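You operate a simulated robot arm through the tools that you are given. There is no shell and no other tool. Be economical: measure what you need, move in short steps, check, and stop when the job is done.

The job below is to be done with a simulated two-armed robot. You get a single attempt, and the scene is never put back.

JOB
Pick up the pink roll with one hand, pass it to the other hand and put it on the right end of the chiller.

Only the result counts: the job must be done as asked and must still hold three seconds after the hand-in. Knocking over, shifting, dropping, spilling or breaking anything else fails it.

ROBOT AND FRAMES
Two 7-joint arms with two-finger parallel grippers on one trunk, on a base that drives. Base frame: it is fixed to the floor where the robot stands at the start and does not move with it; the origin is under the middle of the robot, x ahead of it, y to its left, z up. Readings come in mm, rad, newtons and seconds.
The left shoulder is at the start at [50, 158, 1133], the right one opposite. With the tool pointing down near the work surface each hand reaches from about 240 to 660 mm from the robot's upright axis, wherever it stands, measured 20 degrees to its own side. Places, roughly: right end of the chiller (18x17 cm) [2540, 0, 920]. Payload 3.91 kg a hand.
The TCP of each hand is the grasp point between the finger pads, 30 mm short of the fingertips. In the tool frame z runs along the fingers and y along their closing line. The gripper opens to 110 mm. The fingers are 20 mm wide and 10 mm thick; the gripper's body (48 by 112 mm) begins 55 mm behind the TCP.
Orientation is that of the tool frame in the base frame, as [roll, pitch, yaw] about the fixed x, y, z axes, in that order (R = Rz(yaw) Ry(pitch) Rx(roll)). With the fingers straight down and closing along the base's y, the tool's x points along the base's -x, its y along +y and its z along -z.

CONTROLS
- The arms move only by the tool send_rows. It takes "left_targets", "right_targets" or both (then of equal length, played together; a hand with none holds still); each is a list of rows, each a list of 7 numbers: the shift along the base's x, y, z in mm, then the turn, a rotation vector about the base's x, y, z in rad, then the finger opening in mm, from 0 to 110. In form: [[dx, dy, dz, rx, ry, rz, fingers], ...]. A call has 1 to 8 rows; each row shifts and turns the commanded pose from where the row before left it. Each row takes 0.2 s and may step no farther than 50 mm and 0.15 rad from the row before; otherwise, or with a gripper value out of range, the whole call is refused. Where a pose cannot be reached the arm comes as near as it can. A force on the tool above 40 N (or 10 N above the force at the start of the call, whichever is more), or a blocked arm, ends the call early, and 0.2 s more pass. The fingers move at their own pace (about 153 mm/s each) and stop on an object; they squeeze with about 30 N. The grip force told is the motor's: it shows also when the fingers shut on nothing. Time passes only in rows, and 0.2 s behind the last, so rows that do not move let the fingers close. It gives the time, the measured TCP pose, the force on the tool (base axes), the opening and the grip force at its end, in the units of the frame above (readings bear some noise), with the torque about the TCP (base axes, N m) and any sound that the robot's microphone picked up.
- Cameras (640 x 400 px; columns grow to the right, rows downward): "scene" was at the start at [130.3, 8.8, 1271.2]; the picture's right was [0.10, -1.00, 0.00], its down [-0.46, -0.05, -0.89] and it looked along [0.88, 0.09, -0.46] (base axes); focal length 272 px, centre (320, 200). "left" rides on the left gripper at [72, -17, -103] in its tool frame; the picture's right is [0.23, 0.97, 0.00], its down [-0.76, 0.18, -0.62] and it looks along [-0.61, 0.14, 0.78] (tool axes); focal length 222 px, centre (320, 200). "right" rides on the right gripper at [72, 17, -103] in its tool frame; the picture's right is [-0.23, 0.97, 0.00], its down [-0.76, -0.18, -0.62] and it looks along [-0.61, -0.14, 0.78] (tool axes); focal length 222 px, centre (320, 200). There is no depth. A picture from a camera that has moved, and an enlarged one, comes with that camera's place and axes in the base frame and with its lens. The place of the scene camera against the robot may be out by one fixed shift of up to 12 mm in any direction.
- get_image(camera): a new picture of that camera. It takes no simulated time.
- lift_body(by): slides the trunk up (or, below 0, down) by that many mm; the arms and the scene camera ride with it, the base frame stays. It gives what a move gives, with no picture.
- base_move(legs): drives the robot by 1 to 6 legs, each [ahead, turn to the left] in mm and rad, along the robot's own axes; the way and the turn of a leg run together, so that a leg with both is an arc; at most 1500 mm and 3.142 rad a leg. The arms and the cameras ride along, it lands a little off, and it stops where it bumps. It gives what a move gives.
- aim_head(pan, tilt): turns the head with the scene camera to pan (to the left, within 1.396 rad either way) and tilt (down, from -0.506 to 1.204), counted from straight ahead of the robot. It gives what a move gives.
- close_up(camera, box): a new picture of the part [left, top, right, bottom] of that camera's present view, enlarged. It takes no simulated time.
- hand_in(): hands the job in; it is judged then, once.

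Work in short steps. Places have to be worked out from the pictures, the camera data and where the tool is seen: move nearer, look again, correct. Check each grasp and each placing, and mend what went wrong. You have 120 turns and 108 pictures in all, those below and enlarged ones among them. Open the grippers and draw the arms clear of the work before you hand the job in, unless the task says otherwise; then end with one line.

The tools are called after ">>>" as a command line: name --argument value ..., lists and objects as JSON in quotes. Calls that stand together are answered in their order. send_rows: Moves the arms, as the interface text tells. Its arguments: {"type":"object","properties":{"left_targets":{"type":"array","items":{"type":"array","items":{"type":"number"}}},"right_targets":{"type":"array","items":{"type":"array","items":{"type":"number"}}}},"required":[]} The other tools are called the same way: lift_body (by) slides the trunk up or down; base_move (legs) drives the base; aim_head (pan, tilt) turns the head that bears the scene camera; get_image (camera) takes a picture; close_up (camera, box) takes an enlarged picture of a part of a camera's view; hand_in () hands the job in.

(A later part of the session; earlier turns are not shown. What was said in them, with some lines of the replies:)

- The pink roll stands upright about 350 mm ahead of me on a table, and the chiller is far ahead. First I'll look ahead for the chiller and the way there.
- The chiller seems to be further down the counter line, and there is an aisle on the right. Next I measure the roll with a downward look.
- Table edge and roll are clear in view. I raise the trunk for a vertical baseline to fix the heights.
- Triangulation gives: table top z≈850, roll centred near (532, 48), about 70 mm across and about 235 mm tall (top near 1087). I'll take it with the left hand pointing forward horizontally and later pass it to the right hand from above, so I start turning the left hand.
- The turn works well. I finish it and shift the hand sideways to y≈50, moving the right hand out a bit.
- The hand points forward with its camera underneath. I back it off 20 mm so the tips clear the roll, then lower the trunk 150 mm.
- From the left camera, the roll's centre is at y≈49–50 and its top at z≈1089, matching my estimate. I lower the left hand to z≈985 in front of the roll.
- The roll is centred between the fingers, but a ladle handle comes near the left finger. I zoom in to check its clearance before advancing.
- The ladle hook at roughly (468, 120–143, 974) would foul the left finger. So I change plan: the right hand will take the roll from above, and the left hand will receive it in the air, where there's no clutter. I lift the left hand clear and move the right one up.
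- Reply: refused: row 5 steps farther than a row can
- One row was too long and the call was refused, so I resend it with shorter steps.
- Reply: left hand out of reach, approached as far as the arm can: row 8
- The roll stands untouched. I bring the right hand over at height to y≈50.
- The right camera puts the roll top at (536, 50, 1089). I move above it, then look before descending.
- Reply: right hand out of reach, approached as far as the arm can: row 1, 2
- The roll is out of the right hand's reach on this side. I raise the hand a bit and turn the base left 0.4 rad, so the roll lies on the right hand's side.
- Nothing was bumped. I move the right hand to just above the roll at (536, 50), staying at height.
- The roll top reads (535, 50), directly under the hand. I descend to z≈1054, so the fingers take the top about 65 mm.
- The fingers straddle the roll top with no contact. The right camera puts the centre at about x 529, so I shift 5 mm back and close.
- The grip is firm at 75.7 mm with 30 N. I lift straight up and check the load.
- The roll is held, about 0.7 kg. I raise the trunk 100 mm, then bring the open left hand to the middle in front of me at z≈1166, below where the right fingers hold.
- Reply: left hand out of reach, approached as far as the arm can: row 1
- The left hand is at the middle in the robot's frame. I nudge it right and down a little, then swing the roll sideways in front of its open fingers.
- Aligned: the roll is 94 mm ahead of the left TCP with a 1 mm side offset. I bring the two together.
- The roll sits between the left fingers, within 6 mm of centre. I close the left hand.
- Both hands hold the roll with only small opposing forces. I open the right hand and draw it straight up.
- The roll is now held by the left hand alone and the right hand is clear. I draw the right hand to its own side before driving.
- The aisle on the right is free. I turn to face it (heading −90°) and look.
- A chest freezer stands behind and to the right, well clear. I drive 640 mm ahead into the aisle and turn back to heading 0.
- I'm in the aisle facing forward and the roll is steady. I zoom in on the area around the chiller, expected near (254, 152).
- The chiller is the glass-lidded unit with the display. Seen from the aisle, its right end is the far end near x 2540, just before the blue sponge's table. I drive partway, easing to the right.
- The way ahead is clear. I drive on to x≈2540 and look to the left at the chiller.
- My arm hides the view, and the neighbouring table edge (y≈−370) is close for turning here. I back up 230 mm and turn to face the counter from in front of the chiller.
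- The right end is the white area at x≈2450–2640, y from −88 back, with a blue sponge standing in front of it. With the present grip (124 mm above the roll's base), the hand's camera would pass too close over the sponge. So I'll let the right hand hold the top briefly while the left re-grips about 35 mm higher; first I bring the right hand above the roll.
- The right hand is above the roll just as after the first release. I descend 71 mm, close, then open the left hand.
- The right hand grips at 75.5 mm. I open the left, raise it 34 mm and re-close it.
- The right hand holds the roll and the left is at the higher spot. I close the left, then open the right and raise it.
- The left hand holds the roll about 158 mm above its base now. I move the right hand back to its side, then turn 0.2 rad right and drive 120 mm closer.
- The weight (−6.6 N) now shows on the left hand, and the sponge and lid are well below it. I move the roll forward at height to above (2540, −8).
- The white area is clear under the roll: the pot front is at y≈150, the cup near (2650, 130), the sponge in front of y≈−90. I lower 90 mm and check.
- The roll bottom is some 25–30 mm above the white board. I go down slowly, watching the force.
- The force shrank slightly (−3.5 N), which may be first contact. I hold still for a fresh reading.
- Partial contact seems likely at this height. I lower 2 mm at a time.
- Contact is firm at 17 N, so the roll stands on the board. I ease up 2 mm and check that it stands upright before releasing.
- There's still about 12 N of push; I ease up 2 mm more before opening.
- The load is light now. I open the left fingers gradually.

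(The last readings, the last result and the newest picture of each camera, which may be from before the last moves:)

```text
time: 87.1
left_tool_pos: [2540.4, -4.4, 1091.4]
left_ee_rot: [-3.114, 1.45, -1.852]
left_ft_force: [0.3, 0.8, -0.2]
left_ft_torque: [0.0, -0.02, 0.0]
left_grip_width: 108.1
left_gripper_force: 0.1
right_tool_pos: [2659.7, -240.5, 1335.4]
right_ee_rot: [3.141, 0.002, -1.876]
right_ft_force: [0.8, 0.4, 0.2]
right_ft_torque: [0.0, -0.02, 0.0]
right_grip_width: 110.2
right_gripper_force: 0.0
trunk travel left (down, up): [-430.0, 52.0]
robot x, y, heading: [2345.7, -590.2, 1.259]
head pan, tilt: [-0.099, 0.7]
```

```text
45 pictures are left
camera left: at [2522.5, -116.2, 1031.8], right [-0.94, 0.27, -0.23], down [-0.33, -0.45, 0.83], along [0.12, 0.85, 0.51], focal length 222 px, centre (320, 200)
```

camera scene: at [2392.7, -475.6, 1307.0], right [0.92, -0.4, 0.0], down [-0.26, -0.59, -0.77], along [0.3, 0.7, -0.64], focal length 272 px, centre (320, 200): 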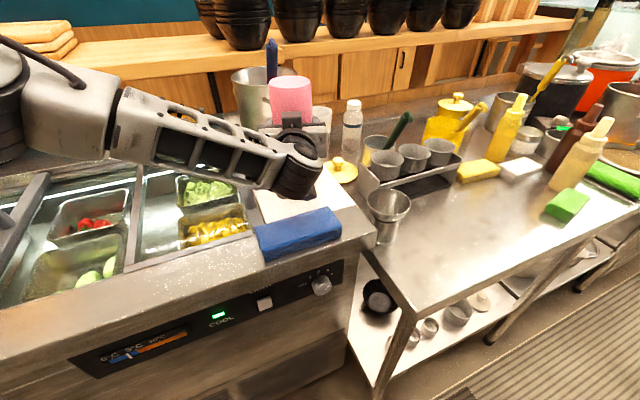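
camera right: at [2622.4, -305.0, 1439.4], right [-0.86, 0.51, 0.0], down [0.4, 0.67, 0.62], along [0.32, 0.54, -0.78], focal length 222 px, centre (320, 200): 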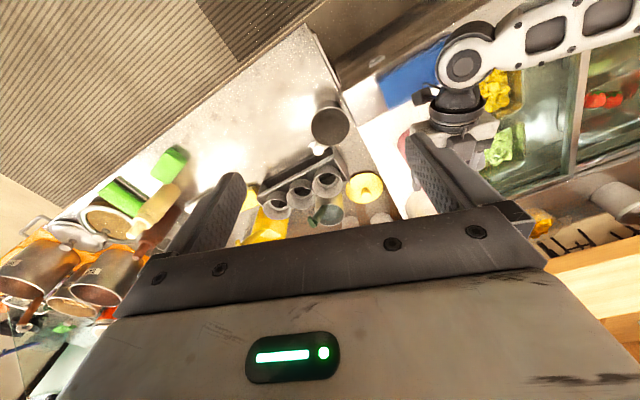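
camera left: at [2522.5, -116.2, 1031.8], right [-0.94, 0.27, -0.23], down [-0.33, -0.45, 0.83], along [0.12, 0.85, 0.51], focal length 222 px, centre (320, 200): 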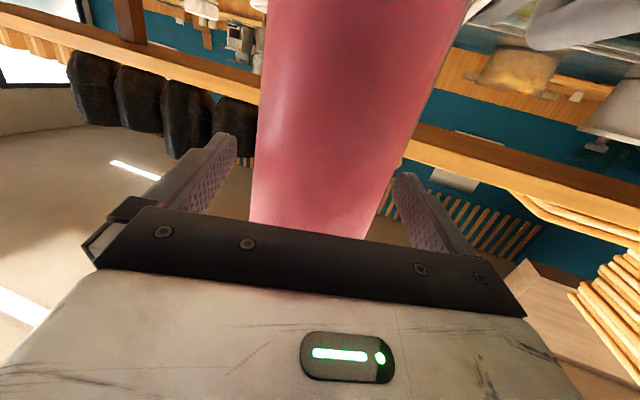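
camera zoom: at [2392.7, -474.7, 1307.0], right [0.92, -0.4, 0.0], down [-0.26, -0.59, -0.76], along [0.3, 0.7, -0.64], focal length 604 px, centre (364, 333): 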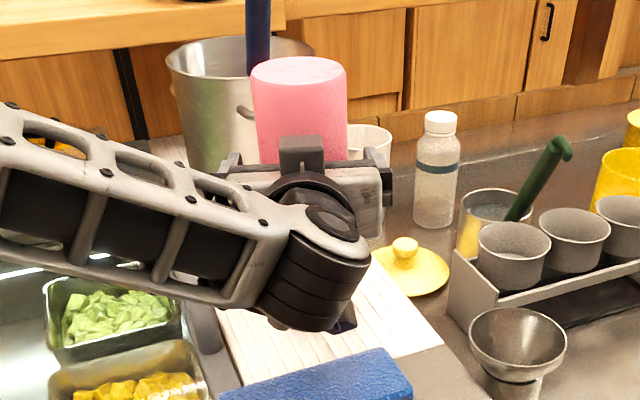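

The roll stands free. I withdraw the left hand straight back along its pointing direction.

>>> send_rows --left_targets '[[-6, -19, 0, 0, 0, 0, 110], [-6, -19, 0, 0, 0, 0, 110], [-9, -28.5, 0, 0, 0, 0, 110], [-9, -28.5, 0, 0, 0, 0, 110], [-10, -33, 0, 0, 0, 0, 110]]'

>>> get_image --camera "scene"

```text
time: 88.3
left_tool_pos: [2499.4, -132.5, 1092.1]
left_ee_rot: [-3.116, 1.448, -1.855]
left_ft_force: [0.6, -0.2, 0.5]
left_ft_torque: [0.0, 0.0, -0.01]
left_grip_width: 110.0
left_gripper_force: 0.1
right_tool_pos: [2660.0, -241.9, 1335.8]
right_ee_rot: [-3.141, 0.001, -1.875]
right_ft_force: [0.1, -0.4, -0.1]
right_ft_torque: [-0.02, -0.02, -0.01]
right_grip_width: 110.0
right_gripper_force: 0.1
trunk travel left (down, up): [-430.0, 52.0]
robot x, y, heading: [2344.3, -587.6, 1.26]
head pan, tilt: [-0.099, 0.7]
```

```text
44 pictures are left
camera scene: at [2392.8, -475.1, 1307.0], right [0.92, -0.4, 0.0], down [-0.26, -0.59, -0.77], along [0.3, 0.7, -0.64], focal length 272 px, centre (320, 200)
```

scene: 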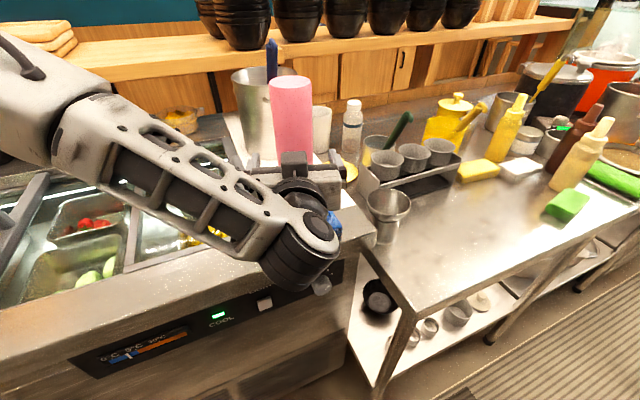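

The roll stays upright. I raise the left hand clear and then back the base away, so I can see the placing without obstruction.

>>> send_rows --left_targets '[[-4, -12, 30, 0, 0, 0, 110], [-4, -12, 30, 0, 0, 0, 110], [-4, -12, 30, 0, 0, 0, 110], [0, 0, 20, 0, 0, 0, 110]]'

>>> base_move --legs '[[-150, 0]]'

>>> get_image --camera "scene"

>>> get_image --camera "right"

```text
time: 89.3
left_tool_pos: [2488.7, -169.5, 1200.9]
left_ee_rot: [-3.112, 1.446, -1.852]
left_ft_force: [-0.9, 0.1, 0.0]
left_ft_torque: [-0.01, 0.03, -0.02]
left_grip_width: 110.0
left_gripper_force: 0.1
right_tool_pos: [2661.5, -241.4, 1335.9]
right_ee_rot: [-3.141, 0.001, -1.876]
right_ft_force: [1.0, -0.1, -0.2]
right_ft_torque: [-0.01, -0.01, 0.02]
right_grip_width: 109.9
right_gripper_force: 0.1
trunk travel left (down, up): [-430.0, 52.0]
robot x, y, heading: [2345.4, -593.9, 1.263]
head pan, tilt: [-0.099, 0.7]
```

```text
time: 90.6
left_tool_pos: [2441.9, -310.7, 1201.9]
left_ee_rot: [-3.112, 1.449, -1.851]
left_ft_force: [-0.3, 0.2, 0.4]
left_ft_torque: [-0.02, -0.01, 0.04]
left_grip_width: 110.0
left_gripper_force: 0.1
right_tool_pos: [2614.7, -384.2, 1335.7]
right_ee_rot: [-3.141, 0.002, -1.879]
right_ft_force: [0.4, -0.2, -0.5]
right_ft_torque: [0.03, -0.01, 0.01]
right_grip_width: 110.0
right_gripper_force: 0.0
trunk travel left (down, up): [-430.0, 52.0]
robot x, y, heading: [2303.0, -731.4, 1.259]
head pan, tilt: [-0.099, 0.7]
```

```text
43 pictures are left
camera scene: at [2347.2, -617.2, 1307.1], right [0.92, -0.4, 0.0], down [-0.26, -0.59, -0.77], along [0.31, 0.7, -0.64], focal length 272 px, centre (320, 200)
```

scene: 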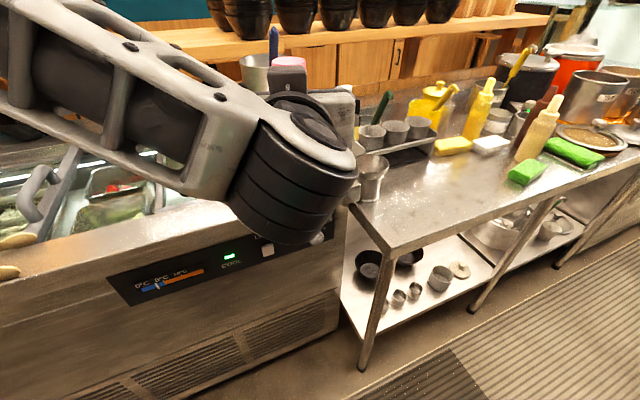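

```text
42 pictures are left
camera right: at [2577.1, -446.9, 1439.4], right [-0.86, 0.51, 0.0], down [0.4, 0.67, 0.62], along [0.32, 0.54, -0.78], focal length 222 px, centre (320, 200)
```

right: 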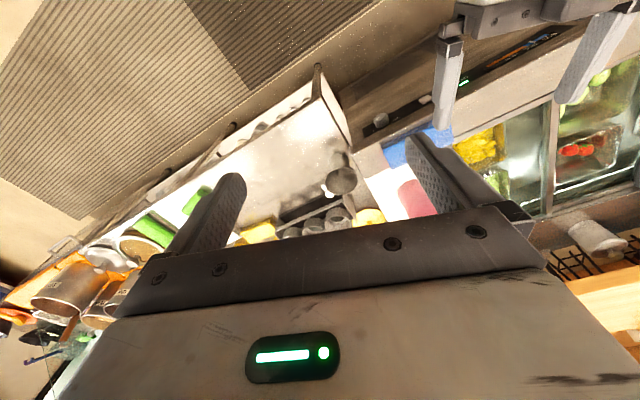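

I swing the left hand sideways to see the whole roll.

>>> send_rows --left_targets '[[-38, 12, 0, 0, 0, 0, 110], [-38, 12, 0, 0, 0, 0, 110], [-38, 12, 0, 0, 0, 0, 110], [-38, 12, 0, 0, 0, 0, 110], [-38, 12, 0, 0, 0, 0, 110]]'

>>> get_image --camera "scene"

```text
time: 91.8
left_tool_pos: [2255.5, -242.5, 1202.8]
left_ee_rot: [-3.112, 1.448, -1.85]
left_ft_force: [-0.3, -0.5, -0.2]
left_ft_torque: [0.0, -0.04, -0.05]
left_grip_width: 110.0
left_gripper_force: 0.1
left hand out of reach, approached as far as the arm can: row 5
right_tool_pos: [2614.4, -383.7, 1335.4]
right_ee_rot: [3.141, 0.001, -1.877]
right_ft_force: [0.1, -0.4, -0.9]
right_ft_torque: [0.02, -0.02, -0.02]
right_grip_width: 110.1
right_gripper_force: 0.0
trunk travel left (down, up): [-430.0, 52.0]
robot x, y, heading: [2301.0, -732.1, 1.264]
head pan, tilt: [-0.099, 0.7]
```

```text
41 pictures are left
camera scene: at [2346.5, -616.6, 1307.0], right [0.92, -0.4, 0.0], down [-0.26, -0.59, -0.77], along [0.31, 0.7, -0.64], focal length 272 px, centre (320, 200)
```

scene: 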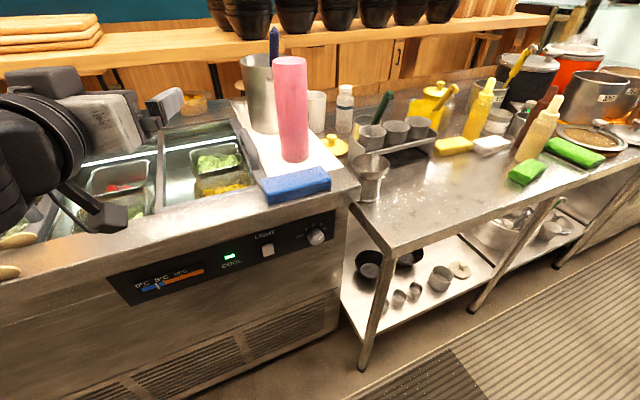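

The roll stands upright on the chiller's white right end, the sponge, pot and cup look untouched, and both hands are open and clear. I hand in.

>>> hand_in

```text
The job is handed in.
```

The pink roll is standing upright on the right end of the chiller. I picked it up with the right hand, passed it to the left, and put it down with the left. Just before placing it, the right hand held it briefly so the left could grip higher. The last picture shows nothing nearby knocked over or shifted.
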